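You operate a simulated robot arm through the tools that you are given. There is no shell and no other tool. Be economical: measure what you need, move in short steps, check, and stop when the job is done.

Carry out the task below with a simulated robot arm. There is one attempt and no reset: what you move stays moved.

## Task
Run the brass fitting in the descaling bath for 2 minutes.
Fine: lid shut for the run; when it shows DONE put the fitting back on the short grey mat and shut the lid.
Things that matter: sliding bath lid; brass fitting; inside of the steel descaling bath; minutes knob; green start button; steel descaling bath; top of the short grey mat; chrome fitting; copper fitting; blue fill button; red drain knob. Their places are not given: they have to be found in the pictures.

It is judged by the outcome, as a careful person would: the job done as asked, and still so three seconds after it is handed in. It fails if anything else is knocked over, pushed out of place, dropped, spilled or broken. A push-on lid holds only when it is set on centred and level and pressed home; a screw cap is set on level and turned clockwise until tight.

## Robot
A 6-joint arm with a two-finger parallel gripper, fixed in place. Base frame: the origin is at the foot of the arm, x ahead of it, y to its left, z up; the work surface is at about z = 0.704. Lengths are in m, angles in degrees, forces in N, time in s.
With the tool pointing down near the work surface it reaches from about 0.22 to 0.62 m from the base axis. Its first joint turns from -66.0 to 66.0 degrees. Payload 2.7 kg.
Tool frame: the origin (TCP) lies between the finger pads and is the grasp point; the fingertips stand 0.023 m ahead of it; z points along the fingers, y is the line along which they close. Largest opening 0.094 m; finger width 0.038, thickness 0.01; the body of the gripper, 0.054 by 0.096 m, starts 0.039 m behind the TCP.
Orientation is told as [roll, pitch, yaw] about the base's x, y, z axes, in that order, counted from this pose: with the fingers straight down and closing along the base's y, the tool's x points along the base's -x, its y along +y and its z along -z.

## Interface
- The arm moves only by the tool step_arm. Its argument "plan" is text: rows parted by semicolons, each of 7 numbers parted by spaces: the shift along the tool's x, y, z in cm, then the turn, a rotation vector about the tool's x, y, z in rad, then the gripper command, from -1 (fully open) to 1 (shut), values between in proportion. In form: tx ty tz ax ay az grip; .... A call has 1 to 8 rows; each row is the pose to reach, as a shift and turn from the pose commanded when the call began, along the tool's axes at that moment. A row lasts 0.2 s, in which the tool goes at most 0.05 m and 8.6 degrees; a call with a longer step from one row to the next is refused whole, and so is a gripper value outside its range. A pose out of reach is approached as far as the arm can. The call stops where the force on the tool passes 90 N (or 10 N more than at its start, if that is more) or the arm is blocked; 0.2 s more then pass. Each finger travels about 0.045 m/s and halts on what it meets, pressing with about 44 N; the grip force reading is that of the motor and also rises with nothing between the fingers. The clock runs only during rows and for 0.2 s after the last one: add rows that repeat a pose to give the fingers time. The reply holds the time, the measured pose of the TCP, the force on the tool along the base axes, the opening and the grip force, in the units named above and with some noise.
- Cameras (640 x 400 px; columns grow to the right, rows downward): "scene" is fixed at [0.0842, -0.4421, 1.4019]; the picture's right is [0.67, -0.74, 0.00], its down [-0.43, -0.39, -0.81] and it looks along [0.60, 0.55, -0.58] (base axes); focal length 356 px, centre (320, 200). "wrist" rides on the gripper at [-0.039, 0, -0.044] in the tool frame; the picture's right is [0.00, -1.00, 0.00], its down [0.97, 0.00, -0.24] and it looks along [0.24, 0.00, 0.97] (tool axes); focal length 218 px, centre (320, 200).
- camera(camera): a new picture of that camera. No time passes.
- pixel_to_xyz(camera, pixels): there is no depth. For up to 12 entries [column, row, z] of the newest picture of that camera ("zoom" is the newest enlarged one), the place [x, y] in the base frame at which the ray of that pixel passes the height z, good to about 0.003 m. No time passes.
- enlarge(camera, box): a new picture of the part [left, top, right, bottom] of that camera's present view, enlarged. No time passes.
- sign_off(): hands the job in; it is judged then, once.

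Keep the steps short. Do not move on a guess: measure, check each grasp and each placing, and mend mistakes. In all there are 80 turns and 46 pictures (those below and enlarged ones count). Leave the gripper open and the arm clear of the work at the hand-in unless told otherwise, and finish with a single line.

The tools are called after "Call:" by a JSON object that holds its "name" and its "arguments". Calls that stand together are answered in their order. step_arm: Moves the arm, as the interface text tells. Its arguments: {"type":"object","properties":{"plan":{"type":"string"}},"required":["plan"]} The other tools are called the same way: camera (camera) takes a picture; pixel_to_xyz (camera, pixels) gives the place at which the rays of pixels pass given heights; enlarge (camera, box) takes an enlarged picture of a part of a camera's view; sign_off () hands the job in.

At the start:

```text
time_s: 0.0
ee_pos: [0.3663, 0.086, 1.101]
orientation: [0.0, 0.0, 0.0]
wrist_force: [-0.2, -0.3, -0.4]
width: 0.094
grip_force: 0.0
```

scene: 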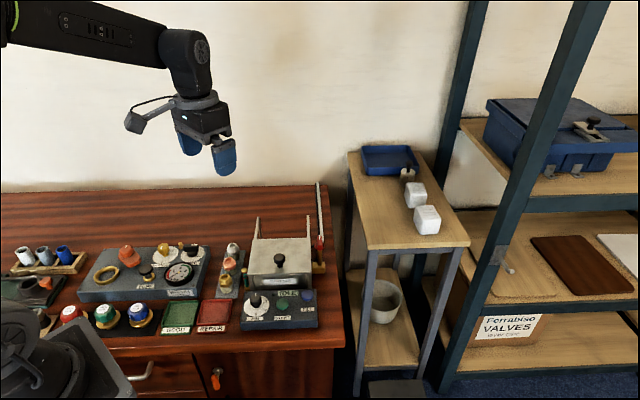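
wrist: 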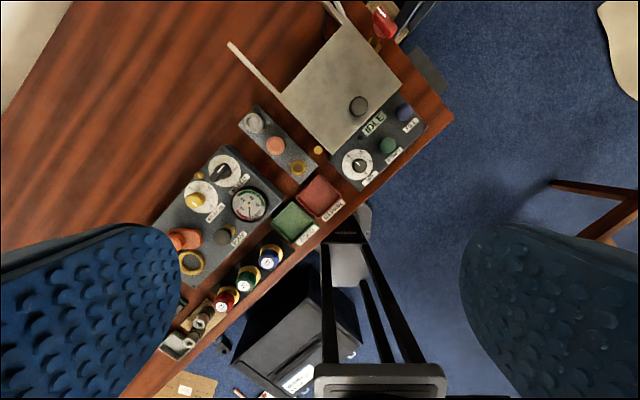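

I see the bath with its lid at scene (280,260), a control strip in front and a small fitting stand at (230,265). I'll enlarge these first.

Call:
{"name": "enlarge", "arguments": {"camera": "scene", "box": [190, 180, 350, 340]}}

Call:
{"name": "enlarge", "arguments": {"camera": "wrist", "box": [220, 0, 460, 220]}}

Call:
{"name": "enlarge", "arguments": {"camera": "scene", "box": [0, 220, 240, 370]}}

```text
2.50 times, centred on (270, 260) of scene
```

zoom: 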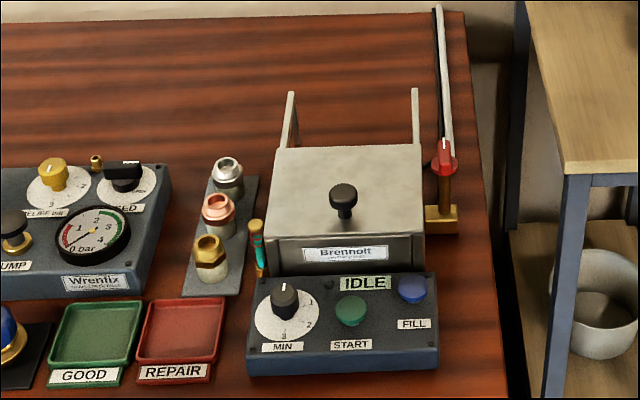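

```text
1.82 times, centred on (340, 110) of wrist
```

zoom: 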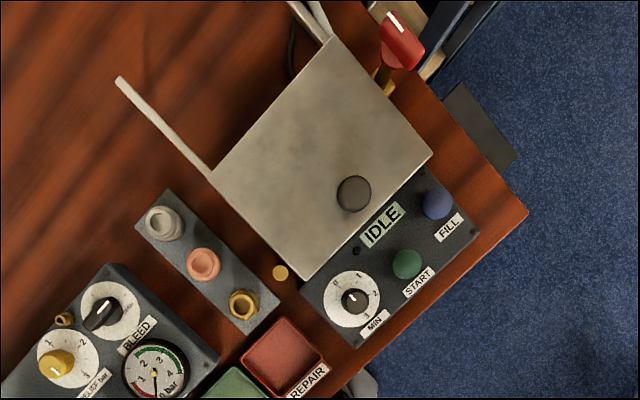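

```text
2.67 times, centred on (120, 295) of scene
```

zoom: 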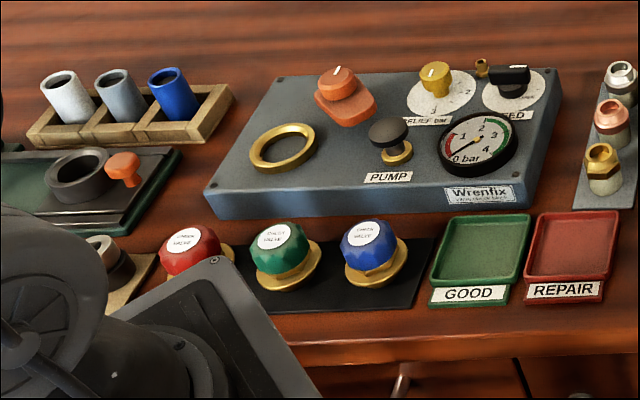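

I'll triangulate the lid knob, minutes knob, start button and brass fitting by using both views at two heights.

Call:
{"name": "pixel_to_xyz", "arguments": {"camera": "scene", "pixels": [[278.8, 254, 0.75], [278.8, 254, 0.85], [255.6, 297.2, 0.72], [255.6, 297.2, 0.8], [282, 303.2, 0.72], [282, 303.2, 0.8], [225.2, 277.2, 0.72], [225.2, 277.2, 0.8]]}}

Call:
{"name": "pixel_to_xyz", "arguments": {"camera": "wrist", "pixels": [[358.7, 106.5, 0.75], [358.7, 106.5, 0.85], [358, 163, 0.72], [358, 163, 0.8], [387.9, 144.6, 0.72], [387.9, 144.6, 0.8], [297.6, 166.6, 0.72], [297.6, 166.6, 0.8]]}}

```text
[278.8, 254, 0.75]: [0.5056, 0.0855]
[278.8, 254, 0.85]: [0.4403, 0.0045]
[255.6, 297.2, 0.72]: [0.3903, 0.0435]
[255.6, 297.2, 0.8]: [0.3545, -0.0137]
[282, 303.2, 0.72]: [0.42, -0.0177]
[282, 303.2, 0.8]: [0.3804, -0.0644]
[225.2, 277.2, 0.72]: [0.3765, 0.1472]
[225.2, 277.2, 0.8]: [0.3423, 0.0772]
```

```text
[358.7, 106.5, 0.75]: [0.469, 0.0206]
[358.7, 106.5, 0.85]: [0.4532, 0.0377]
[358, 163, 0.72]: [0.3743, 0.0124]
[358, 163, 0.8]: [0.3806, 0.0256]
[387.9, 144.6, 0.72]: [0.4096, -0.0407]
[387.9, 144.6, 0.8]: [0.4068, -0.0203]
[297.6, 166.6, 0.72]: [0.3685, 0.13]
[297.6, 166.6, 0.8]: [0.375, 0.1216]
```

Estimates are: lid knob about (0.459, 0.032, 0.818), minutes knob about (0.377, 0.018, 0.754), start about (0.409, -0.034, 0.746), and brass top about (0.370, 0.128, 0.741). Next I go a bit lower and yaw +45° to line up with the bath, then look again.

Call:
{"name": "step_arm", "arguments": {"plan": "-0.6 -0.6 2 0 0 -0.131 -1; -1.2 -1.2 4 0 0 -0.262 -1; -1.8 -1.8 6 0 0 -0.393 -1; -2.4 -2.4 8 0 0 -0.524 -1; -3 -3 10 0 0 -0.655 -1; -3.4 -3.6 12 0 0 -0.785 -1; -3.4 -3.6 12 0 0 -0.785 -1"}}

Call:
{"name": "camera", "arguments": {"camera": "wrist"}}

```text
time_s: 1.6
ee_pos: [0.3989, 0.0488, 0.9794]
orientation: [-0.1, -0.1, 45.1]
wrist_force: [-0.9, -0.5, 0.8]
width: 0.0939
grip_force: 0.0
```

```text
40 pictures are left
```

wrist: 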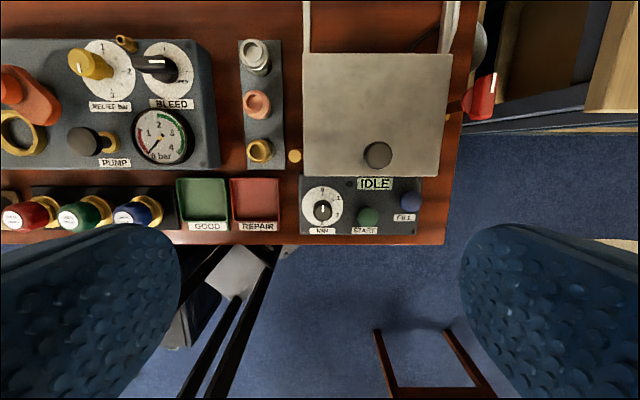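

The view is aligned with the bath. I'll triangulate again with the new pixels: lid knob (378,153), minutes knob (322,210), start (368,214), brass (259,149), copper (257,103), rod (294,156).

Call:
{"name": "pixel_to_xyz", "arguments": {"camera": "wrist", "pixels": [[378, 153, 0.82], [378, 153, 0.8], [322, 210, 0.755], [368, 214, 0.745], [259, 149, 0.745], [257, 103, 0.745], [294, 156, 0.745], [303, 173, 0.78], [440, 176, 0.78], [303, 53, 0.78], [452, 53, 0.78], [308, 1, 0.78]]}}

Call:
{"name": "enlarge", "arguments": {"camera": "wrist", "box": [230, 130, 310, 180]}}

Call:
{"name": "enlarge", "arguments": {"camera": "wrist", "box": [290, 165, 450, 265]}}

```text
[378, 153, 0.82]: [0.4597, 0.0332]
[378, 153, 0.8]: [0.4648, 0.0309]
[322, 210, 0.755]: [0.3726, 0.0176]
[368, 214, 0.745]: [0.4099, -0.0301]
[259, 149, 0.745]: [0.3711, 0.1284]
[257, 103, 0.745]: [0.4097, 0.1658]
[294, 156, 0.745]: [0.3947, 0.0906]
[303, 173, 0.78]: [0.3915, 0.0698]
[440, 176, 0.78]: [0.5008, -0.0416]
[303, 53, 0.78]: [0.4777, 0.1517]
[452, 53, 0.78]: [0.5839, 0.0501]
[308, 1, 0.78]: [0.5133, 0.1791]
```

```text
8.00 times, centred on (270, 155) of wrist
```

zoom: 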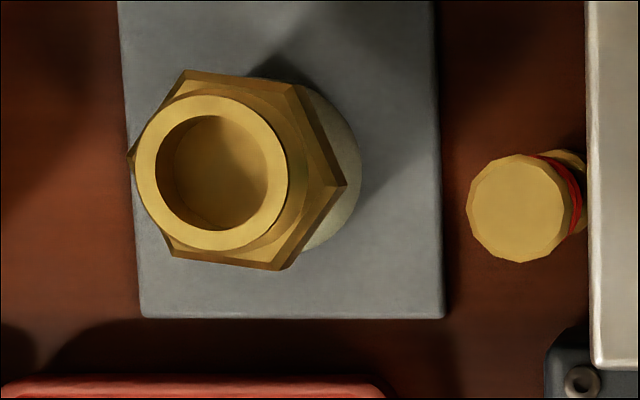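

```text
4.00 times, centred on (370, 215) of wrist
```

zoom: 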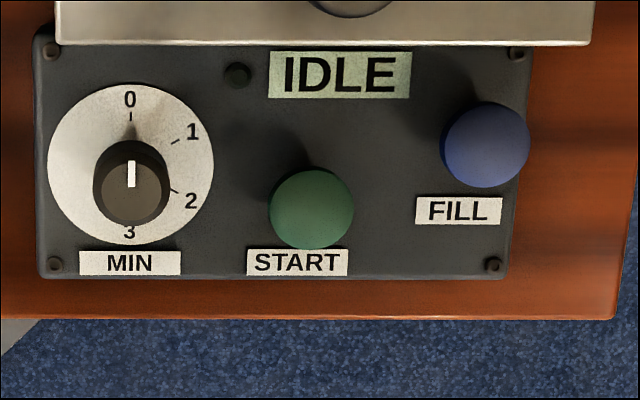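

The lid front edge runs at -45.5°, and the lid knob is at (0.460, 0.033), top about 0.818. I move over it and stop about 3 cm above grasp height to check.

Call:
{"name": "step_arm", "arguments": {"plan": "-1.1 -1.8 3 0 0 0 -1; -2.2 -3.6 6 0 0 0 -1; -3.2 -5.4 9 0 0 0 -1; -3.2 -5.4 12 0 0 0 -1; -3.2 -5.4 12 0 0 0 -1"}}

Call:
{"name": "camera", "arguments": {"camera": "wrist"}}

Call:
{"name": "enlarge", "arguments": {"camera": "scene", "box": [210, 190, 350, 330]}}

```text
time_s: 2.8
ee_pos: [0.4642, 0.0333, 0.8601]
orientation: [0.1, -0.1, 44.9]
wrist_force: [0.5, 0.0, 0.6]
width: 0.094
grip_force: 0.0
```

```text
37 pictures are left
```

wrist: 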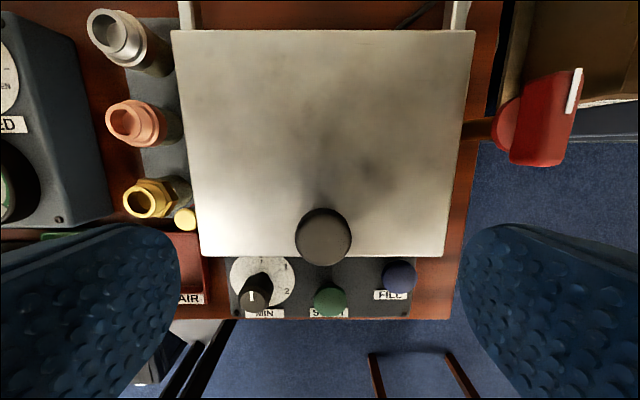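

```text
2.86 times, centred on (280, 260) of scene
```

zoom: 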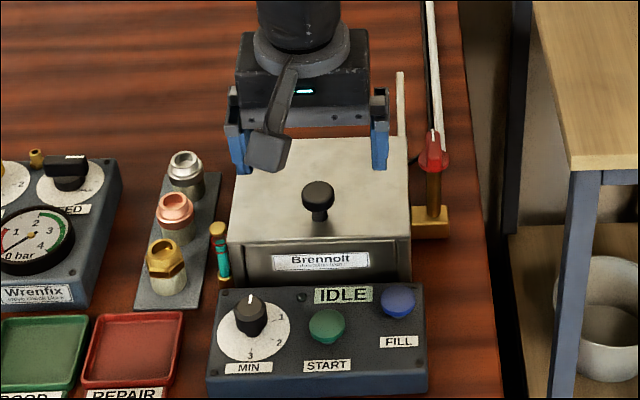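

The fingers straddle the knob. I'll check its exact place from this nearer view, knob centre (323,236).

Call:
{"name": "pixel_to_xyz", "arguments": {"camera": "wrist", "pixels": [[323, 236, 0.82], [323, 236, 0.81], [150, 199, 0.745], [150, 199, 0.755], [137, 124, 0.755], [198, 256, 0.785], [444, 256, 0.785], [172, 31, 0.785], [475, 31, 0.785], [185, 219, 0.745], [190, 290, 0.715], [186, 219, 0.76]]}}

Call:
{"name": "pixel_to_xyz", "arguments": {"camera": "scene", "pixels": [[279.3, 256, 0.8], [279.3, 256, 0.82], [226.2, 276.5, 0.74], [226.2, 276.5, 0.76], [244.4, 270.5, 0.74], [244.4, 270.5, 0.76], [227.5, 291, 0.706], [247.5, 288.5, 0.704], [227.6, 235.5, 0.72], [245, 290, 0.704]]}}

```text
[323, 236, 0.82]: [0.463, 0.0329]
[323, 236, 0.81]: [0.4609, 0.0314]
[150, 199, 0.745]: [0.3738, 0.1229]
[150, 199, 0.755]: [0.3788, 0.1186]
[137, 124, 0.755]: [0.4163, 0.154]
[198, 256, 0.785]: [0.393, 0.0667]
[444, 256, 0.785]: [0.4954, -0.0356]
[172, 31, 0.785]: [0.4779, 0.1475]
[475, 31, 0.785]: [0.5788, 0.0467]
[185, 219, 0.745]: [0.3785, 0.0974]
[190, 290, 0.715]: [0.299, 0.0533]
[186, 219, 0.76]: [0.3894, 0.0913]
```

```text
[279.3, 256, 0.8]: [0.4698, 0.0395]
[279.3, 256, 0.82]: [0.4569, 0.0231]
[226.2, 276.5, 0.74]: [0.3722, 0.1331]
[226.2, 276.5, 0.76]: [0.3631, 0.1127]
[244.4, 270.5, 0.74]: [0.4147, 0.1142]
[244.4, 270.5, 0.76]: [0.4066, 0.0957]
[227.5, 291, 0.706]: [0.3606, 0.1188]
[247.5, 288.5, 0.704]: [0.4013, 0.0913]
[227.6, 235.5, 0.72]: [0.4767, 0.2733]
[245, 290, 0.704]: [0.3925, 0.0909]
```

The knob centre is about (0.462, 0.032), and the TCP is within 2–3 mm. I lower 4.6 cm and close on the knob.

Call:
{"name": "step_arm", "arguments": {"plan": "0.1 0 2.3 0 0 0 -1; 0.2 0 4.6 0 0 0 -0.5; 0.2 0 4.6 0 0 0 0.2; 0.2 0 4.6 0 0 0 1; 0.2 0 4.6 0 0 0 1; 0.2 0 4.6 0 0 0 1; 0.2 0 4.6 0 0 0 1"}}

Call:
{"name": "enlarge", "arguments": {"camera": "scene", "box": [210, 190, 350, 330]}}

```text
time_s: 4.4
ee_pos: [0.4618, 0.0314, 0.8153]
orientation: [-0.3, -0.1, 45.0]
wrist_force: [17.3, -18.6, -9.1]
width: 0.026
grip_force: 45.2
```

```text
2.86 times, centred on (280, 260) of scene
```

zoom: 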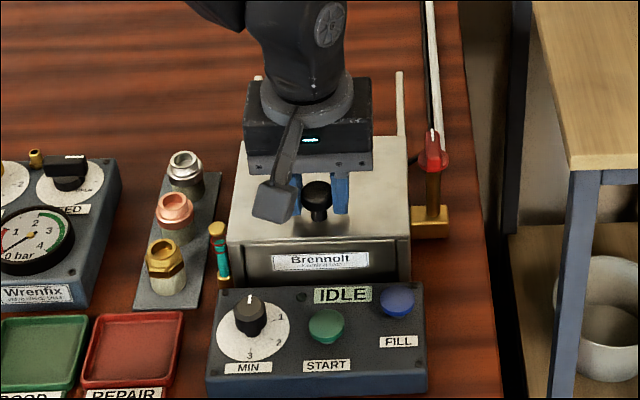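

The knob is held at 26 mm with a side load of about 25 N, so I'll ease -y by 2 mm while sliding the lid back 4 cm.

Call:
{"name": "step_arm", "arguments": {"plan": "0 -0.1 0 0 0 0 1; -1 -0.2 0 0 0 0 1; -2 -0.2 0 0 0 0 1; -3 -0.2 0 0 0 0 1; -4 -0.2 0 0 0 0 1; -4 -0.2 0 0 0 0 1"}}

Call:
{"name": "enlarge", "arguments": {"camera": "scene", "box": [210, 190, 350, 330]}}

```text
time_s: 5.8
ee_pos: [0.4923, 0.0601, 0.815]
orientation: [0.0, -0.1, 45.0]
wrist_force: [14.9, -14.9, -7.3]
width: 0.0261
grip_force: 45.2
```

```text
2.86 times, centred on (280, 260) of scene
```

zoom: 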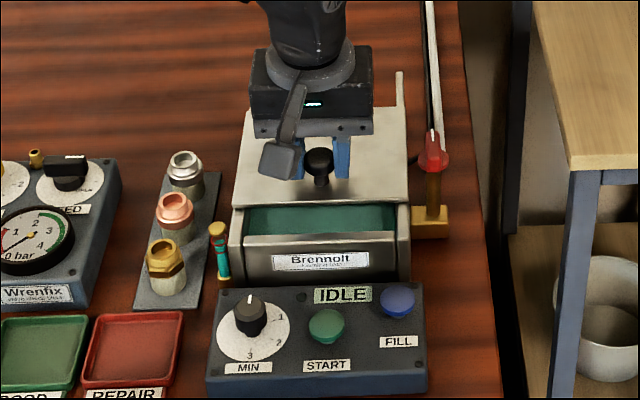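

The lid slides freely. I continue about 6 cm further.

Call:
{"name": "step_arm", "arguments": {"plan": "0 -0.1 0 0 0 0 1; -1 -0.2 0 0 0 0 1; -2 -0.2 0 0 0 0 1; -3 -0.2 0 0 0 0 1; -4 -0.2 0 0 0 0 1; -5 -0.2 0 0 0 0 1; -6 -0.2 0 0 0 0 1; -6 -0.2 0 0 0 0 1"}}

Call:
{"name": "enlarge", "arguments": {"camera": "scene", "box": [210, 190, 350, 330]}}

```text
time_s: 7.6
ee_pos: [0.5331, 0.1019, 0.8147]
orientation: [0.0, 0.1, 45.0]
wrist_force: [-4.0, 3.2, -10.5]
width: 0.026
grip_force: 45.0
```

```text
2.86 times, centred on (280, 260) of scene
```

zoom: 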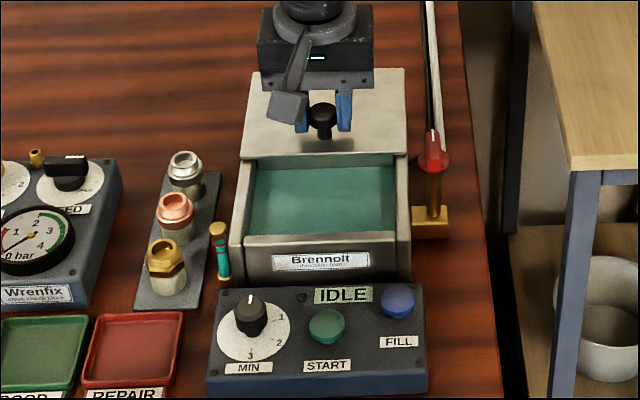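

The lid is back 10 cm and the bath already holds teal liquid. I release the knob and rise.

Call:
{"name": "step_arm", "arguments": {"plan": "0 0 0 0 0 0 -0.2; 0 0 0 0 0 0 -0.5; 0 0 0 0 0 0 -0.5; 0 0 -3 0 0 0 -0.5; 0 0 -7 0 0 0 -0.5; 2 0 -10 0 0 0 -0.5; 5 0 -12 0 0 0 -0.5; 5 0 -12 0 0 0 -0.5"}}

Call:
{"name": "camera", "arguments": {"camera": "wrist"}}

```text
time_s: 9.4
ee_pos: [0.498, 0.0676, 0.9356]
orientation: [0.0, 0.0, 44.9]
wrist_force: [-0.1, 0.4, -0.5]
width: 0.0705
grip_force: 0.0
```

```text
32 pictures are left
```

wrist: 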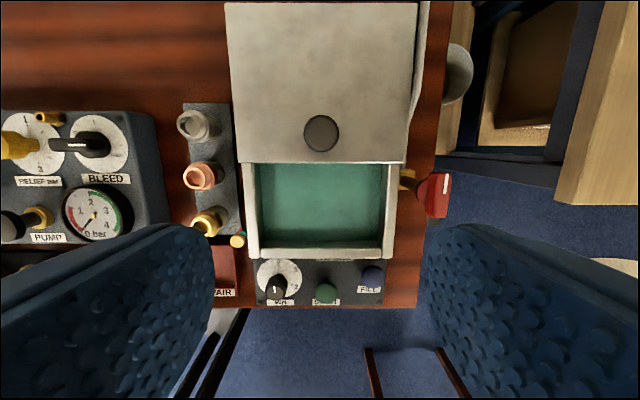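

The opening is clear and the lid knob sits back. I now swing to above the brass fitting, turning toward yaw -53° so the fingers close along the mat and clear of the standing rod at (0.395, 0.088).

Call:
{"name": "step_arm", "arguments": {"plan": "0.6 1.7 0 0 0 0.143 -0.3; 1.2 3.4 0 0 0 0.286 -0.3; 1.8 5.1 0 0 0 0.429 -0.3; 2.4 6.8 0 0 0 0.572 -0.3; 3 8.5 0 0 0 0.715 -0.3; 3.6 10.2 0 0 0 0.858 -0.3; 4.2 11.9 0 0 0 1.0 -0.3; 4.8 13.3 0 0 0 1.14 -0.3"}}

Call:
{"name": "step_arm", "arguments": {"plan": "0 0 0 0 0 0.143 -0.3; 0 0 0 0 0 0.286 -0.1; 0 0 0 0 0 0.429 0; 0 0 0 0 0 0.57 0; 0 0 0 0 0 0.57 0"}}

Call:
{"name": "camera", "arguments": {"camera": "wrist"}}

```text
time_s: 11.2
ee_pos: [0.37, 0.1248, 0.9337]
orientation: [0.1, -0.1, -20.4]
wrist_force: [-0.2, 0.4, 0.1]
width: 0.0609
grip_force: 0.0
```

```text
time_s: 12.4
ee_pos: [0.3708, 0.1266, 0.9345]
orientation: [-0.1, -0.1, -53.0]
wrist_force: [0.2, -1.0, 0.0]
width: 0.0471
grip_force: 0.0
```

```text
31 pictures are left
```

wrist: 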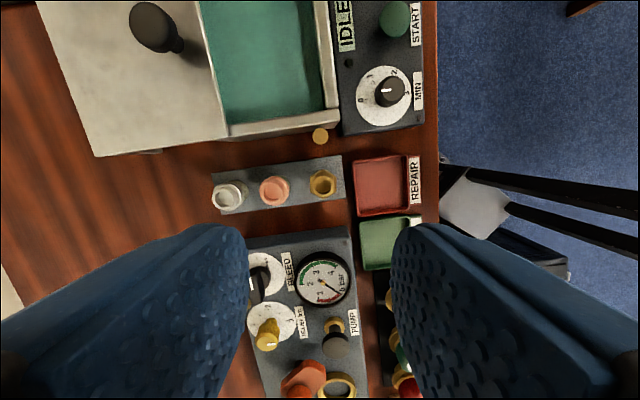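

The opening is 47 mm. Brass is near the finger midline at (322,183), copper at (274,190), repair tray edge at column 354. I'll compute where they are.

Call:
{"name": "pixel_to_xyz", "arguments": {"camera": "wrist", "pixels": [[322, 183, 0.745], [274, 189, 0.745], [354, 185, 0.715], [320, 134, 0.768], [343, 186, 0.708]]}}

Call:
{"name": "enlarge", "arguments": {"camera": "wrist", "box": [240, 120, 400, 220]}}

```text
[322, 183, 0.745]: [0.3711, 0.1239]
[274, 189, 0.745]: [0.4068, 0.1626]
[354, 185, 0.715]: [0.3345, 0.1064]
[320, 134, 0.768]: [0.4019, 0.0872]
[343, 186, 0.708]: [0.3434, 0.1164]
```

```text
4.00 times, centred on (320, 170) of wrist
```

zoom: 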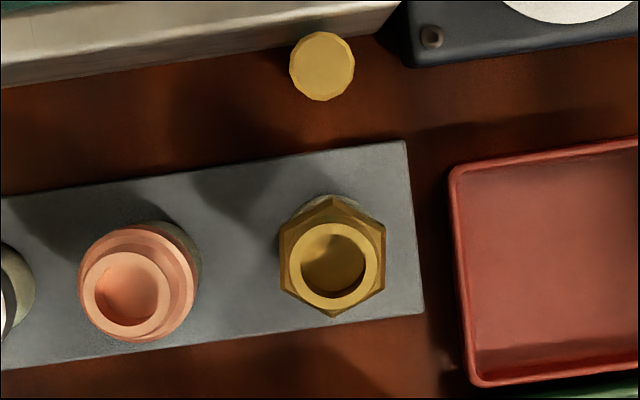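

The hex flats face the fingers, with about 2.5 mm to correct in y. I descend to TCP z about 0.760 first, which puts the tips at about 0.737.

Call:
{"name": "step_arm", "arguments": {"plan": "0 -0.2 4.5 0 0 0 0; 0 -0.2 9 0 0 0 0; 0 -0.2 13 0 0 0 0; 0 -0.2 16 0 0 0 0; 0 -0.2 17.4 0 0 0 0; 0 -0.2 17.4 0 0 0 0"}}

Call:
{"name": "camera", "arguments": {"camera": "wrist"}}

Call:
{"name": "enlarge", "arguments": {"camera": "scene", "box": [180, 220, 290, 320]}}

```text
time_s: 13.8
ee_pos: [0.369, 0.1243, 0.7589]
orientation: [0.1, 0.0, -53.0]
wrist_force: [-0.6, -0.2, 0.8]
width: 0.0472
grip_force: 0.1
```

```text
29 pictures are left
```

wrist: 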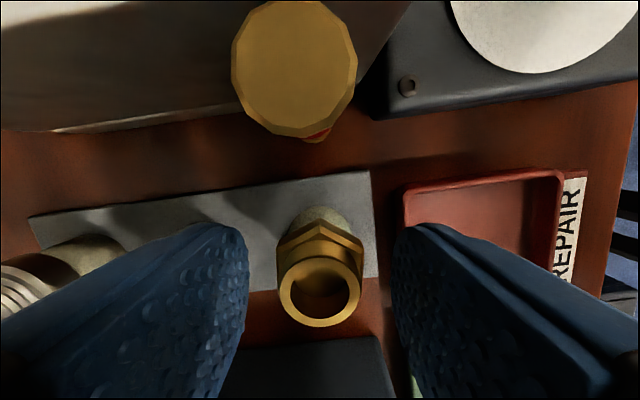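

```text
4.00 times, centred on (235, 270) of scene
```

zoom: 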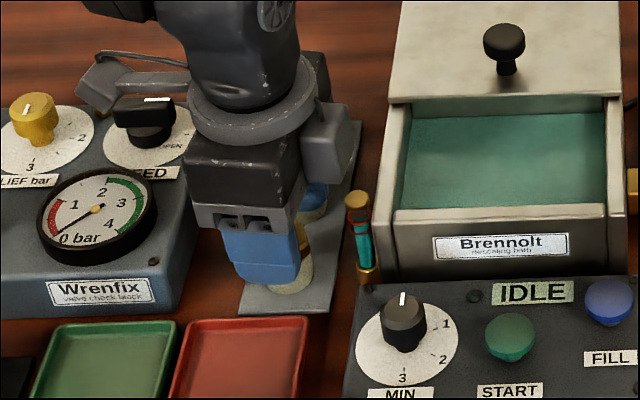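

The fitting is centred between the fingers at column 320. I lower 2 cm, tips to about 0.716, and close.

Call:
{"name": "step_arm", "arguments": {"plan": "0 0 1 0 0 0 0; 0 0 2 0 0 0 0; 0 0 2 0 0 0 0.5; 0 0 2 0 0 0 1; 0 0 2 0 0 0 1; 0 0 2 0 0 0 1"}}

Call:
{"name": "camera", "arguments": {"camera": "wrist"}}

```text
time_s: 15.2
ee_pos: [0.3685, 0.1257, 0.7399]
orientation: [0.0, 0.0, -52.9]
wrist_force: [0.5, -0.6, -0.5]
width: 0.0315
grip_force: 43.6
```

```text
27 pictures are left
```

wrist: 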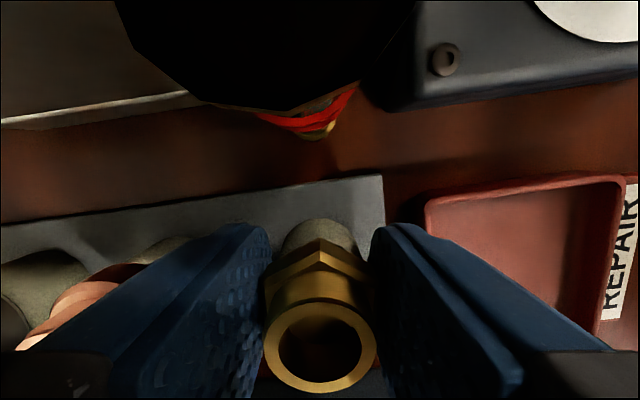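

Brass is gripped at 31.5 mm, with TCP z 0.740 on the mat. I lift straight up 13 cm and check it comes along.

Call:
{"name": "step_arm", "arguments": {"plan": "0 0 -1 0 0 0 1; 0 0 -4 0 0 0 1; 0 0 -8 0 0 0 1; 0 0 -12 0 0 0 1; 0 0 -14 0 0 0 1; 0 0 -14 0 0 0 1"}}

Call:
{"name": "step_arm", "arguments": {"plan": "-3 1 0 0 0 0 1; -6 2 0 0 0 -0.03 1; -9 3 0 0 0 -0.07 1; -11.5 3.8 0 0 0 -0.1 1; -12.7 4.2 0 0 0 -0.131 1; -12.7 4.2 0 0 0 -0.131 1"}}

Call:
{"name": "camera", "arguments": {"camera": "wrist"}}

Call:
{"name": "enlarge", "arguments": {"camera": "scene", "box": [190, 180, 350, 340]}}

```text
time_s: 16.6
ee_pos: [0.3706, 0.1238, 0.8809]
orientation: [-0.1, 0.0, -52.9]
wrist_force: [0.1, 0.0, 0.0]
width: 0.0314
grip_force: 44.0
```

```text
time_s: 18.0
ee_pos: [0.4784, 0.048, 0.8801]
orientation: [-0.1, 0.1, -45.4]
wrist_force: [0.9, 0.1, -0.9]
width: 0.0314
grip_force: 44.1
```

```text
26 pictures are left
```

wrist: 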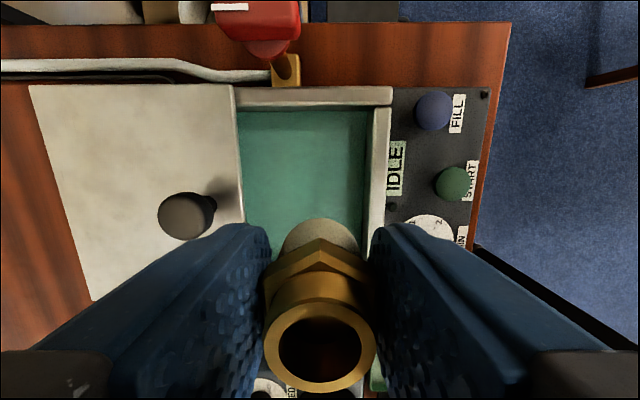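

```text
2.50 times, centred on (270, 260) of scene
```

zoom: 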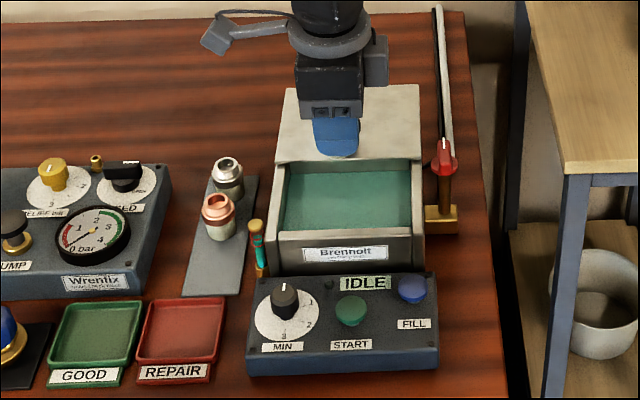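

The fitting is held over the bath. I'll measure the lid edge (242,200), front wall inner and outer edges (370,200 and 387,200), and the right wall inner edge (300,107).

Call:
{"name": "pixel_to_xyz", "arguments": {"camera": "wrist", "pixels": [[241, 200, 0.785], [370, 200, 0.78], [387, 200, 0.78], [300, 107, 0.78], [238, 112, 0.785], [375, 108, 0.78], [185, 215, 0.815]]}}

```text
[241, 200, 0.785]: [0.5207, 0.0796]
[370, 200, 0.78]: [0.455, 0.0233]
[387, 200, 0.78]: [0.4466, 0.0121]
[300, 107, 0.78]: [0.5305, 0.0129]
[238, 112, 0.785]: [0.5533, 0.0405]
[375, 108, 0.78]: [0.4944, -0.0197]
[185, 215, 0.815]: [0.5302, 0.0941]
```

Clearances hold: the TCP is 34 mm behind the front inner wall and 52 mm ahead of the lid edge, and it's centred across. I lower to TCP z about 0.76.

Call:
{"name": "step_arm", "arguments": {"plan": "0 0 3 0 0 0 1; 0 0 6 0 0 0 1; 0 0 9 0 0 0 1; 0 0 11 0 0 0 1; 0 0 12 0 0 0 1; 0 0 12 0 0 0 1"}}

Call:
{"name": "step_arm", "arguments": {"plan": "0 0 0.3 0 0 0 1; 0 0 0.6 0 0 0 1; 0 0 0.8 0 0 0 1; 0 0 0.8 0 0 0 1"}}

Call:
{"name": "enlarge", "arguments": {"camera": "scene", "box": [210, 190, 350, 330]}}

```text
time_s: 19.4
ee_pos: [0.4792, 0.0492, 0.76]
orientation: [0.0, 0.0, -45.4]
wrist_force: [-0.5, 0.4, -0.4]
width: 0.0313
grip_force: 44.0
```

```text
time_s: 20.4
ee_pos: [0.4792, 0.0489, 0.7539]
orientation: [0.0, 0.0, -45.5]
wrist_force: [-10.8, -0.8, 30.2]
width: 0.0314
grip_force: 44.3
```

```text
2.86 times, centred on (280, 260) of scene
```

zoom: 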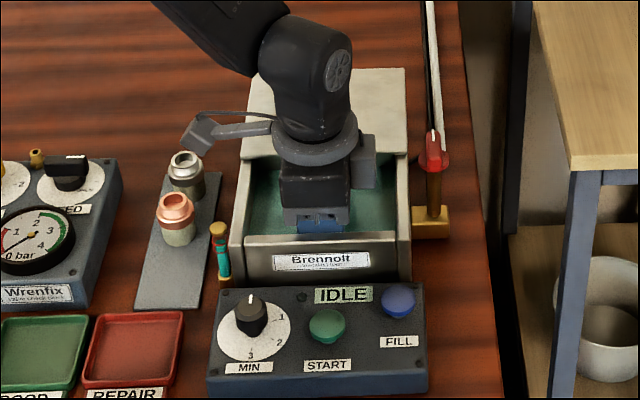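

I feel 30 N upward at z 0.754, so the fitting is either on the floor or something is touching. I'll check the wrist view before releasing.

Call:
{"name": "camera", "arguments": {"camera": "wrist"}}

Call:
{"name": "enlarge", "arguments": {"camera": "scene", "box": [250, 210, 330, 290]}}

```text
23 pictures are left
```

wrist: 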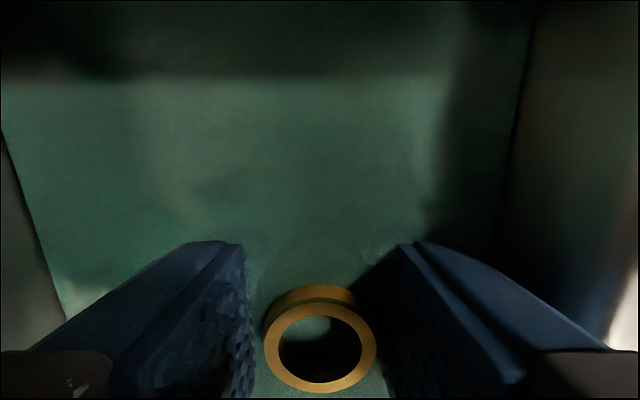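

```text
5.00 times, centred on (290, 250) of scene
```

zoom: 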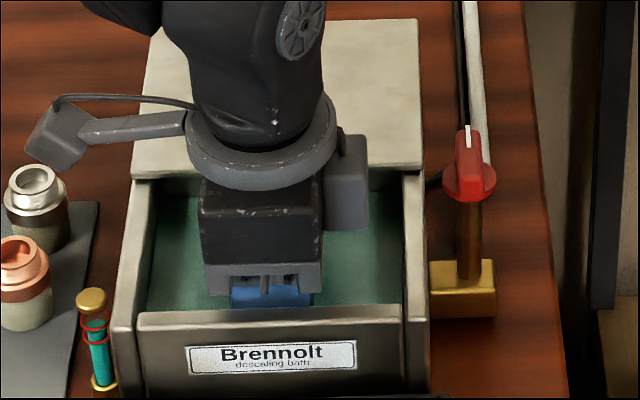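

Nothing but the fitting appears to touch, and the ring pokes out of the liquid. I ease up 2 mm, open to about 43 mm, and rise a little while watching whether it stays.

Call:
{"name": "step_arm", "arguments": {"plan": "0 0 -0.15 0 0 0 1; 0 0 -0.15 0 0 0 0.1; 0 0 -0.15 0 0 0 0.1; 0 0 -0.15 0 0 0 0.1; 0 0 -2 0 0 0 0.1; 0 0 -4 0 0 0 0.1; 0 0 -4 0 0 0 0.1"}}

Call:
{"name": "camera", "arguments": {"camera": "wrist"}}

```text
time_s: 22.0
ee_pos: [0.4798, 0.0463, 0.7926]
orientation: [0.0, -0.1, -45.4]
wrist_force: [-0.2, -0.3, 0.0]
width: 0.0425
grip_force: 0.1
```

```text
21 pictures are left
```

wrist: 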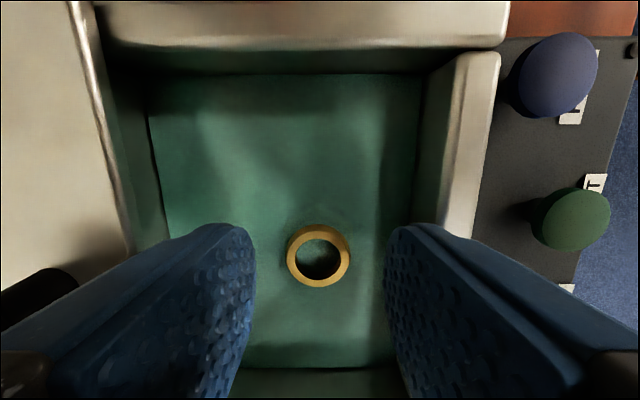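

The fitting stands upright in the bath. I rise and move over the lid knob at (0.533, 0.102), keeping this yaw and opening to about 65 mm.

Call:
{"name": "step_arm", "arguments": {"plan": "0 0 -4 0 0 0 0.1; 0 0 -8 0 0 0 0; 0.1 3 -8.5 0 0 0 -0.2; 0.1 5.5 -8.5 0 0 0 -0.4; 0.2 7.7 -8.5 0 0 0 -0.4; 0.2 7.7 -8.5 0 0 0 -0.4"}}

Call:
{"name": "enlarge", "arguments": {"camera": "scene", "box": [215, 220, 335, 300]}}

Call:
{"name": "camera", "arguments": {"camera": "wrist"}}

```text
time_s: 23.4
ee_pos: [0.5321, 0.1037, 0.8773]
orientation: [0.0, 0.0, -45.6]
wrist_force: [0.0, 0.5, 0.0]
width: 0.0659
grip_force: 0.0
```

```text
5.00 times, centred on (275, 260) of scene
```

zoom: 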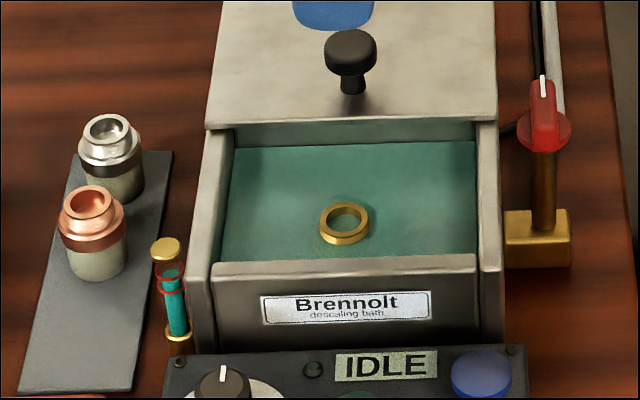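

```text
19 pictures are left
```

wrist: 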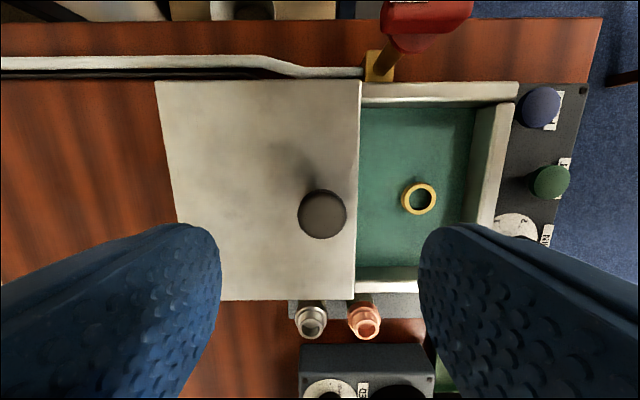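

The gauge liquid stands near its marks and the fitting is upright. The knob is centred at column 322, so I descend 6.2 cm and grip it.

Call:
{"name": "step_arm", "arguments": {"plan": "0 0 3 0 0 0 -0.4; 0 0 5 0 0 0 -0.4; 0 0 6.2 0 0 0 -0.4; 0 0 6.2 0 0 0 0.2; 0 0 6.2 0 0 0 1; 0 0 6.2 0 0 0 1; 0 0 6.2 0 0 0 1; 0 0 6.2 0 0 0 1"}}

```text
time_s: 25.2
ee_pos: [0.5304, 0.1021, 0.8142]
orientation: [0.0, 0.1, -45.6]
wrist_force: [0.4, 0.1, -1.8]
width: 0.0261
grip_force: 44.9
```

The knob is gripped at 26 mm. I slide the lid forward about 9.8 cm to shut it.

Call:
{"name": "step_arm", "arguments": {"plan": "0 -1.5 0 0 0 0 1; 0 -3 0 0 0 0 1; 0 -4.5 0 0 0 0 1; 0 -6 0 0 0 0 1; 0 -7.5 0 0 0 0 1; 0 -9 0 0 0 0 1; 0 -10 0 0 0 0 1; 0 -10 0 0 0 0 1"}}

Call:
{"name": "enlarge", "arguments": {"camera": "scene", "box": [215, 220, 335, 300]}}

```text
time_s: 27.0
ee_pos: [0.4616, 0.0325, 0.8146]
orientation: [-0.1, 0.1, -45.5]
wrist_force: [-1.7, 2.8, -23.7]
width: 0.0261
grip_force: 44.6
```

```text
5.00 times, centred on (275, 260) of scene
```

zoom: 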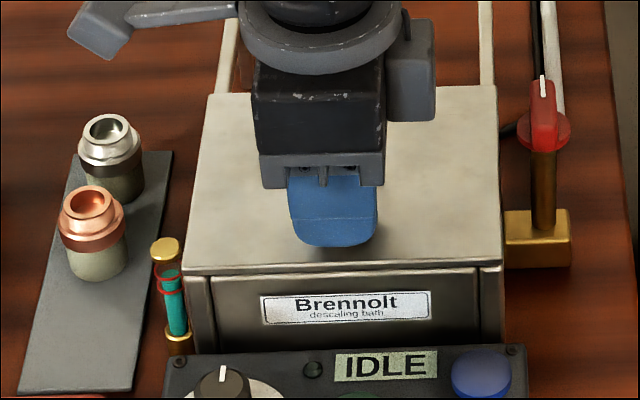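

It looks shut, within 1 mm of the first position. I press forward 4 mm more to confirm the stop.

Call:
{"name": "step_arm", "arguments": {"plan": "0 -0.2 0 0 0 0 1; 0 -0.4 0 0 0 0 1; 0 -0.4 0 0 0 0 1"}}

```text
time_s: 27.8
ee_pos: [0.4594, 0.0306, 0.8144]
orientation: [0.2, -0.1, -45.3]
wrist_force: [9.8, 2.8, -25.3]
width: 0.0261
grip_force: 45.0
```

Call:
{"name": "step_arm", "arguments": {"plan": "0 -0.3 0 0 0 0 1; 0 -0.3 0 0 0 0 1"}}

Call:
{"name": "enlarge", "arguments": {"camera": "scene", "box": [215, 220, 335, 300]}}

```text
time_s: 28.4
ee_pos: [0.4591, 0.0314, 0.8153]
orientation: [0.4, -0.3, -45.3]
wrist_force: [25.6, 16.3, -32.0]
width: 0.0258
grip_force: 45.3
```

```text
5.00 times, centred on (275, 260) of scene
```

zoom: 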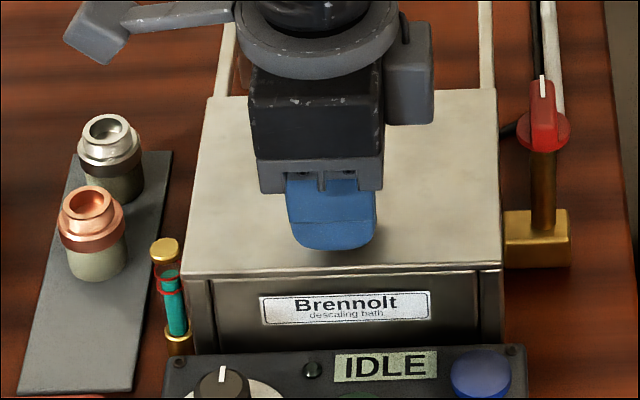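

The lid has met its stop, about 30 N with no further motion. I back off 4 mm, release, rise, and move over the minutes knob for a close look.

Call:
{"name": "step_arm", "arguments": {"plan": "0 0.5 0 0 0 0 1; 0 0.5 0 0 0 0 0; 0 0.5 0 0 0 0 -0.2; 0 0.5 0 0 0 0 -0.2; 0 0.5 -4 0 0 0 -0.2; 2 -2 -6 0 0 0 -0.2; 4 -5 -6 0 0 0 -0.2; 5 -6.9 -6 0 0 0 -0.2"}}

Call:
{"name": "camera", "arguments": {"camera": "wrist"}}

Call:
{"name": "pixel_to_xyz", "arguments": {"camera": "scene", "pixels": [[247.6, 274.4, 0.775], [247.6, 274.4, 0.785], [247.6, 274.4, 0.795], [255.4, 295.5, 0.75], [255.4, 295.5, 0.76]]}}

```text
time_s: 30.2
ee_pos: [0.3713, 0.0152, 0.8744]
orientation: [-0.1, -0.1, -45.4]
wrist_force: [0.1, -0.1, -0.1]
width: 0.0566
grip_force: 0.1
```

```text
16 pictures are left
```

wrist: 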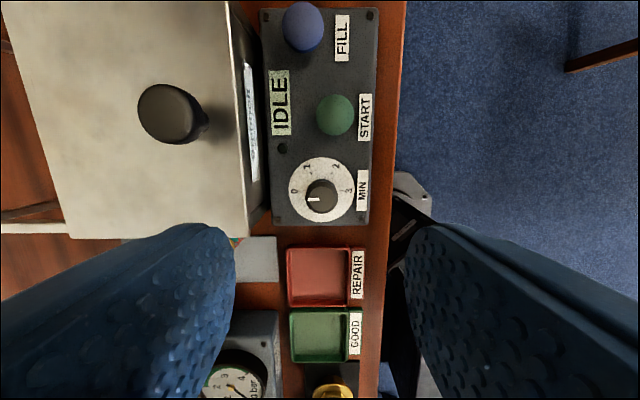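

```text
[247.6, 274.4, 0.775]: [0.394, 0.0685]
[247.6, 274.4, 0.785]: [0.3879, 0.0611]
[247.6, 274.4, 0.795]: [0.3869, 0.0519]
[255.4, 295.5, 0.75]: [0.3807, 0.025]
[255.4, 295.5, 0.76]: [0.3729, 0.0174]
```

Lid top is about 0.778. Now I'll locate the minutes knob (321,195), start (335,115) and the panel edge, and enlarge the dial.

Call:
{"name": "pixel_to_xyz", "arguments": {"camera": "wrist", "pixels": [[321, 195, 0.755], [321, 195, 0.76], [321, 190, 0.735], [335, 115, 0.745], [335, 115, 0.75], [247, 200, 0.778]]}}

Call:
{"name": "enlarge", "arguments": {"camera": "wrist", "box": [270, 80, 398, 240]}}

```text
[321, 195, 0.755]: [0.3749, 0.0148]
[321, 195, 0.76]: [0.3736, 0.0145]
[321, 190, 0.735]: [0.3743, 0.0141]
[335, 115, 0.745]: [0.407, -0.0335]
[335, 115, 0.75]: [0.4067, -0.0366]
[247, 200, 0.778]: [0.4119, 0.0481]
```

```text
2.50 times, centred on (334, 160) of wrist
```

zoom: 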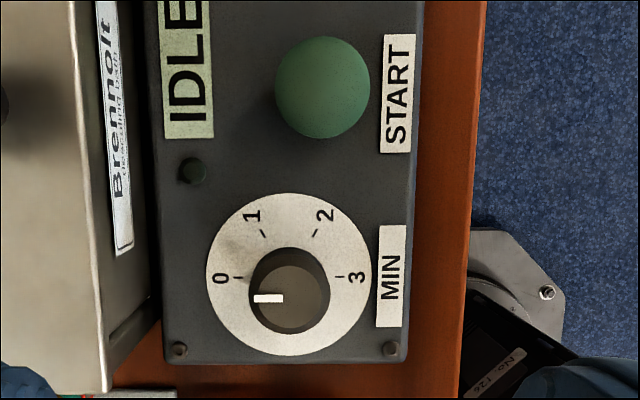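

The knob shows 0, and "2" lies 120° clockwise from it. I turn up to yaw -15° over the knob and descend to TCP z about 0.760, tips about 0.737.

Call:
{"name": "step_arm", "arguments": {"plan": "0 0.1 2 0 0 -0.133 -0.2; -0.1 0.2 4 0 0 -0.266 -0.2; -0.1 0.3 6 0 0 -0.4 -0.2; -0.16 0.34 8 0 0 -0.53 -0.2; -0.16 0.34 10 0 0 -0.53 -0.2; -0.16 0.34 11.4 0 0 -0.53 -0.2; -0.16 0.34 11.4 0 0 -0.53 -0.2"}}

Call:
{"name": "camera", "arguments": {"camera": "wrist"}}

```text
time_s: 31.8
ee_pos: [0.3759, 0.018, 0.7607]
orientation: [0.0, 0.0, -15.1]
wrist_force: [-0.1, 0.4, 0.1]
width: 0.0565
grip_force: 0.2
```

```text
14 pictures are left
```

wrist: 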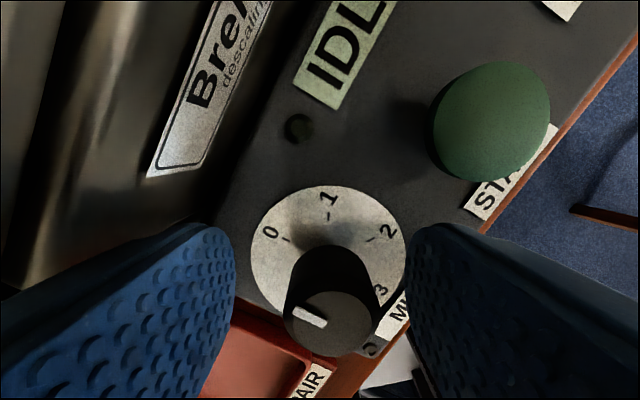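

The knob top is at (330,323), about 2.4 mm toward -y, and the panel surface is about 0.732. I shift 2 mm, lower 2 mm and close.

Call:
{"name": "step_arm", "arguments": {"plan": "0 -0.2 0.2 0 0 0 -0.2; 0 -0.2 0.2 0 0 0 0.3; 0 -0.2 0.2 0 0 0 1; 0 -0.2 0.2 0 0 0 1; 0 -0.2 0.2 0 0 0 1; 0 -0.2 0.2 0 0 0 1"}}

```text
time_s: 33.2
ee_pos: [0.375, 0.0151, 0.7577]
orientation: [-0.1, 0.2, -15.3]
wrist_force: [-0.6, -21.8, 0.4]
width: 0.0246
grip_force: 45.3
```

The knob is held at 24.6 mm. I ease 1 mm in -y and turn 60° clockwise.

Call:
{"name": "step_arm", "arguments": {"plan": "0 -0.1 0 0 0 0.14 1; 0 -0.1 0 0 0 0.28 1; 0 -0.1 0 0 0 0.42 1; 0 -0.1 0 0 0 0.56 1; 0 -0.1 0 0 0 0.7 1; 0 -0.1 0 0 0 0.84 1; 0 -0.1 0 0 0 0.98 1; 0 -0.1 0 0 0 1.05 1"}}

Call:
{"name": "camera", "arguments": {"camera": "wrist"}}

```text
time_s: 35.0
ee_pos: [0.3743, 0.0132, 0.7578]
orientation: [-0.2, 0.1, -75.5]
wrist_force: [-10.6, -22.8, -19.8]
width: 0.0244
grip_force: 45.2
```

```text
13 pictures are left
```

wrist: 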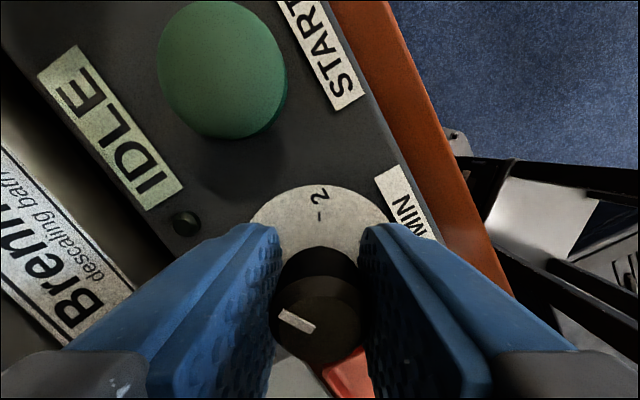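

The pointer kept its angle relative to the fingers, so the knob turns with them. I turn the second 60°.

Call:
{"name": "step_arm", "arguments": {"plan": "0 0 0 0 0 0.14 1; 0 0 0 0 0 0.28 1; 0 0 0 0 0 0.42 1; 0 0 0 0 0 0.56 1; 0 0 0 0 0 0.7 1; 0 0 0 0 0 0.84 1; 0 0 0 0 0 0.98 1; 0 0 0 0 0 1.05 1"}}

Call:
{"name": "camera", "arguments": {"camera": "wrist"}}

```text
time_s: 36.8
ee_pos: [0.3698, 0.014, 0.7595]
orientation: [-0.3, -0.4, -135.4]
wrist_force: [-26.1, 17.1, -11.1]
width: 0.0246
grip_force: 45.0
```

```text
12 pictures are left
```

wrist: 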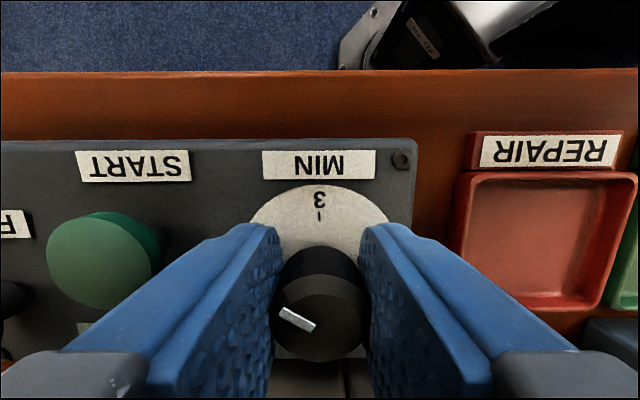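

The pointer now sits about 60° counter-clockwise of "3", i.e. at "2". I release and rise 5 cm to read the dial.

Call:
{"name": "step_arm", "arguments": {"plan": "0 0 0 0 0 0 0.6; 0 0 0 0 0 0 0; 0 0 0 0 0 0 -0.2; 0 0 -2 0 0 0 -0.2; 0 0 -5 0 0 0 -0.2; 0 0 -7 0 0 0 -0.2; 0 0 -7 0 0 0 -0.2"}}

Call:
{"name": "enlarge", "arguments": {"camera": "scene", "box": [235, 270, 335, 330]}}

```text
time_s: 38.4
ee_pos: [0.3754, 0.0144, 0.8275]
orientation: [0.0, 0.0, -135.4]
wrist_force: [0.3, -0.1, -0.6]
width: 0.0562
grip_force: 0.1
```

```text
6.40 times, centred on (285, 300) of scene
```

zoom: 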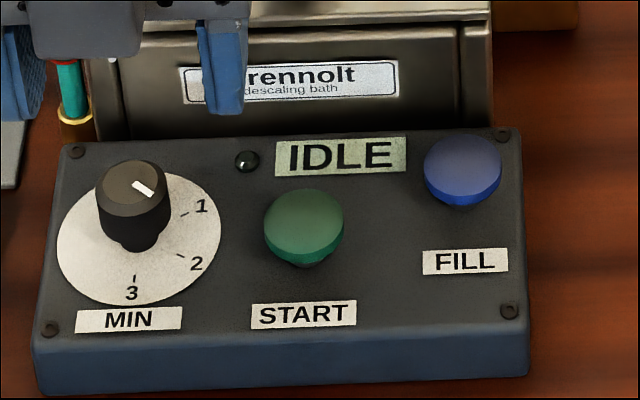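

The pointer seems at or slightly past "2". I'll check precisely in an enlarged wrist view.

Call:
{"name": "enlarge", "arguments": {"camera": "wrist", "box": [240, 180, 400, 300]}}

```text
3.33 times, centred on (320, 240) of wrist
```

zoom: 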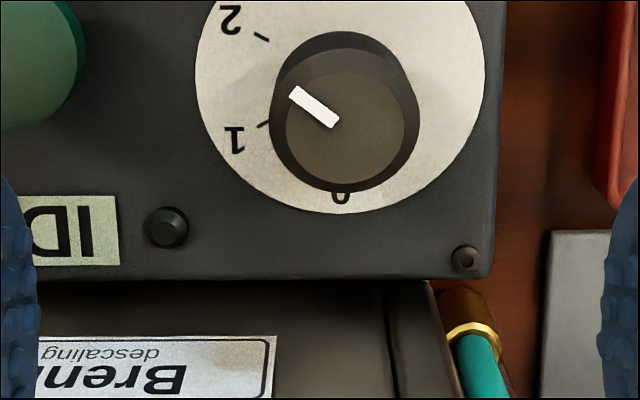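

The pointer is about 7–8° past "2" (37° against 29°). I re-centre by 3.7 mm, grip again, and turn back about 7.5°.

Call:
{"name": "step_arm", "arguments": {"plan": "0 -0.37 3.5 0 0 0 -0.2; 0 -0.37 6.9 0 0 0 -0.2; 0 -0.37 6.9 0 0 0 0.4; 0 -0.37 6.9 0 0 0 1; 0 -0.37 6.9 0 0 0 1; 0 -0.37 6.9 0 0 0 1; 0 -0.37 6.9 0 0 0 1"}}

Call:
{"name": "step_arm", "arguments": {"plan": "0 0 0 0 0 -0.07 1; 0 0 0 0 0 -0.135 1; 0 0 0 0 0 -0.135 1; 0 0 0 0 0 -0.135 0.5; 0 0 0 0 0 -0.135 -0.2; 0 0 0 0 0 -0.135 -0.2; 0 0 -3.5 0 0 -0.135 -0.2; 0 0 -7 0 0 -0.135 -0.2"}}

Call:
{"name": "enlarge", "arguments": {"camera": "wrist", "box": [240, 160, 400, 280]}}

```text
time_s: 40.0
ee_pos: [0.3713, 0.0153, 0.7596]
orientation: [0.1, 0.2, -135.4]
wrist_force: [17.0, -18.5, -16.4]
width: 0.0248
grip_force: 44.8
```

```text
time_s: 41.8
ee_pos: [0.3688, 0.0134, 0.8296]
orientation: [0.0, -0.1, -127.7]
wrist_force: [-0.3, -0.1, 0.3]
width: 0.0564
grip_force: 0.1
```

```text
3.33 times, centred on (320, 220) of wrist
```

zoom: 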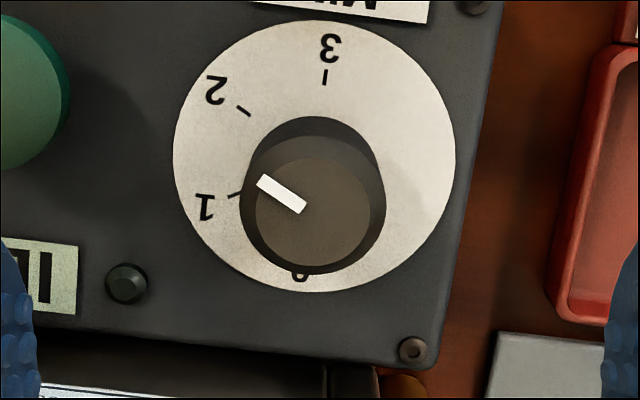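

The pointer now lies along "2" (about 34.5° against 35°). I close the fingers and move over the start button at (0.4085, -0.033), tips just above it.

Call:
{"name": "step_arm", "arguments": {"plan": "-0.4 2 0 0 0 0 0.6; -0.8 4 0 0 0 0 1; -1.24 5.98 0 0 0 0 1; -1.24 5.98 2 0 0 0 1; -1.24 5.98 4 0 0 0 1; -1.24 5.98 4.5 0 0 0 1; -1.24 5.98 4.5 0 0 0 1"}}

Call:
{"name": "enlarge", "arguments": {"camera": "scene", "box": [235, 250, 335, 330]}}

```text
time_s: 43.4
ee_pos: [0.4111, -0.0313, 0.7866]
orientation: [0.0, 0.1, -127.8]
wrist_force: [-0.8, -0.2, 0.4]
width: 0.0
grip_force: 42.4
```

```text
5.00 times, centred on (285, 290) of scene
```

zoom: 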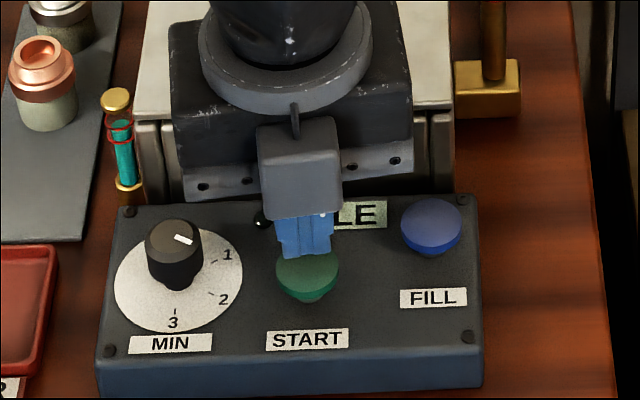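

The fingers are above the green button. I press down in small steps.

Call:
{"name": "step_arm", "arguments": {"plan": "0.1 0 1 0 0 0 1; 0.1 0 1.5 0 0 0 1; 0.1 0 1.8 0 0 0 1; 0.1 0 2.0 0 0 0 1; 0.1 0 2.2 0 0 0 1"}}

Call:
{"name": "enlarge", "arguments": {"camera": "scene", "box": [235, 250, 335, 330]}}

```text
time_s: 44.6
ee_pos: [0.4128, -0.0282, 0.7666]
orientation: [0.1, 0.1, -127.7]
wrist_force: [-9.6, 4.2, 30.0]
width: 0.0
grip_force: 42.7
```

```text
5.00 times, centred on (285, 290) of scene
```

zoom: 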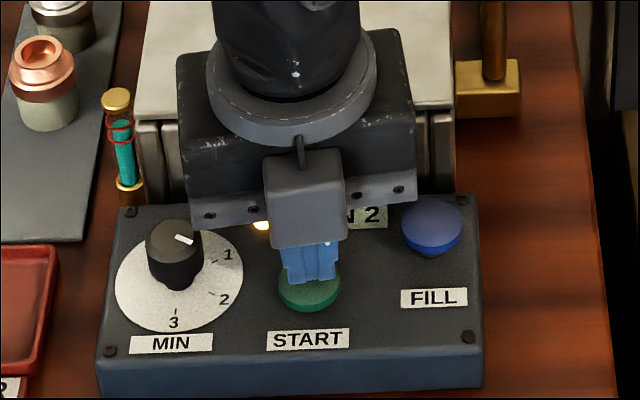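

The display shows RUN 2 with the lamp lit. I lift off and start turning back toward yaw -45°, opening the gripper.

Call:
{"name": "step_arm", "arguments": {"plan": "0 0 -2 0 0 0 1; 0 0 -5 0 0 0 0.5; 0 0 -8 0 0 -0.14 0; 0 0 -10.5 0 0 -0.28 -0.3; 0 0 -10.5 0 0 -0.42 -0.3; 0 0 -10.5 0 0 -0.56 -0.3; 0 0 -10.5 0 0 -0.7 -0.3; 0 0 -10.5 0 0 -0.84 -0.3"}}

Call:
{"name": "step_arm", "arguments": {"plan": "0 0 0 0 0 -0.14 -0.3; 0 0 0 0 0 -0.28 -0.3; 0 0 0 0 0 -0.42 -0.3; 0 0 0 0 0 -0.56 -0.3; 0 0 0 0 0 -0.59 -0.3; 0 0 0 0 0 -0.59 -0.3; 0 0 0 0 0 -0.59 -0.3; 0 0 0 0 0 -0.59 -0.3"}}

Call:
{"name": "enlarge", "arguments": {"camera": "scene", "box": [235, 250, 335, 330]}}

```text
time_s: 46.4
ee_pos: [0.4121, -0.0291, 0.8688]
orientation: [0.0, 0.1, -79.4]
wrist_force: [0.0, -0.4, 0.6]
width: 0.061
grip_force: 0.0
```

```text
time_s: 48.2
ee_pos: [0.4122, -0.0289, 0.8687]
orientation: [0.0, 0.0, -45.8]
wrist_force: [-0.1, 0.9, 0.3]
width: 0.0611
grip_force: 0.2
```

```text
5.00 times, centred on (285, 290) of scene
```

zoom: 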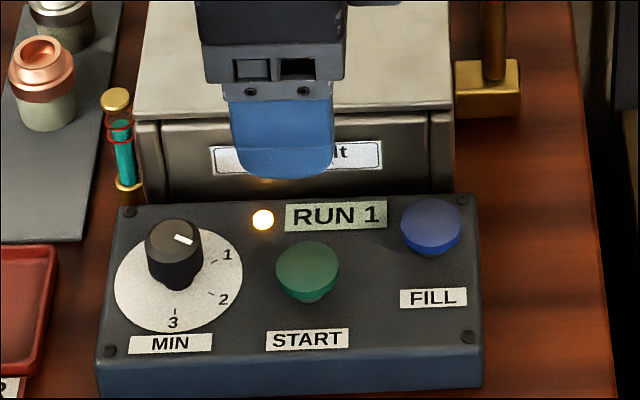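

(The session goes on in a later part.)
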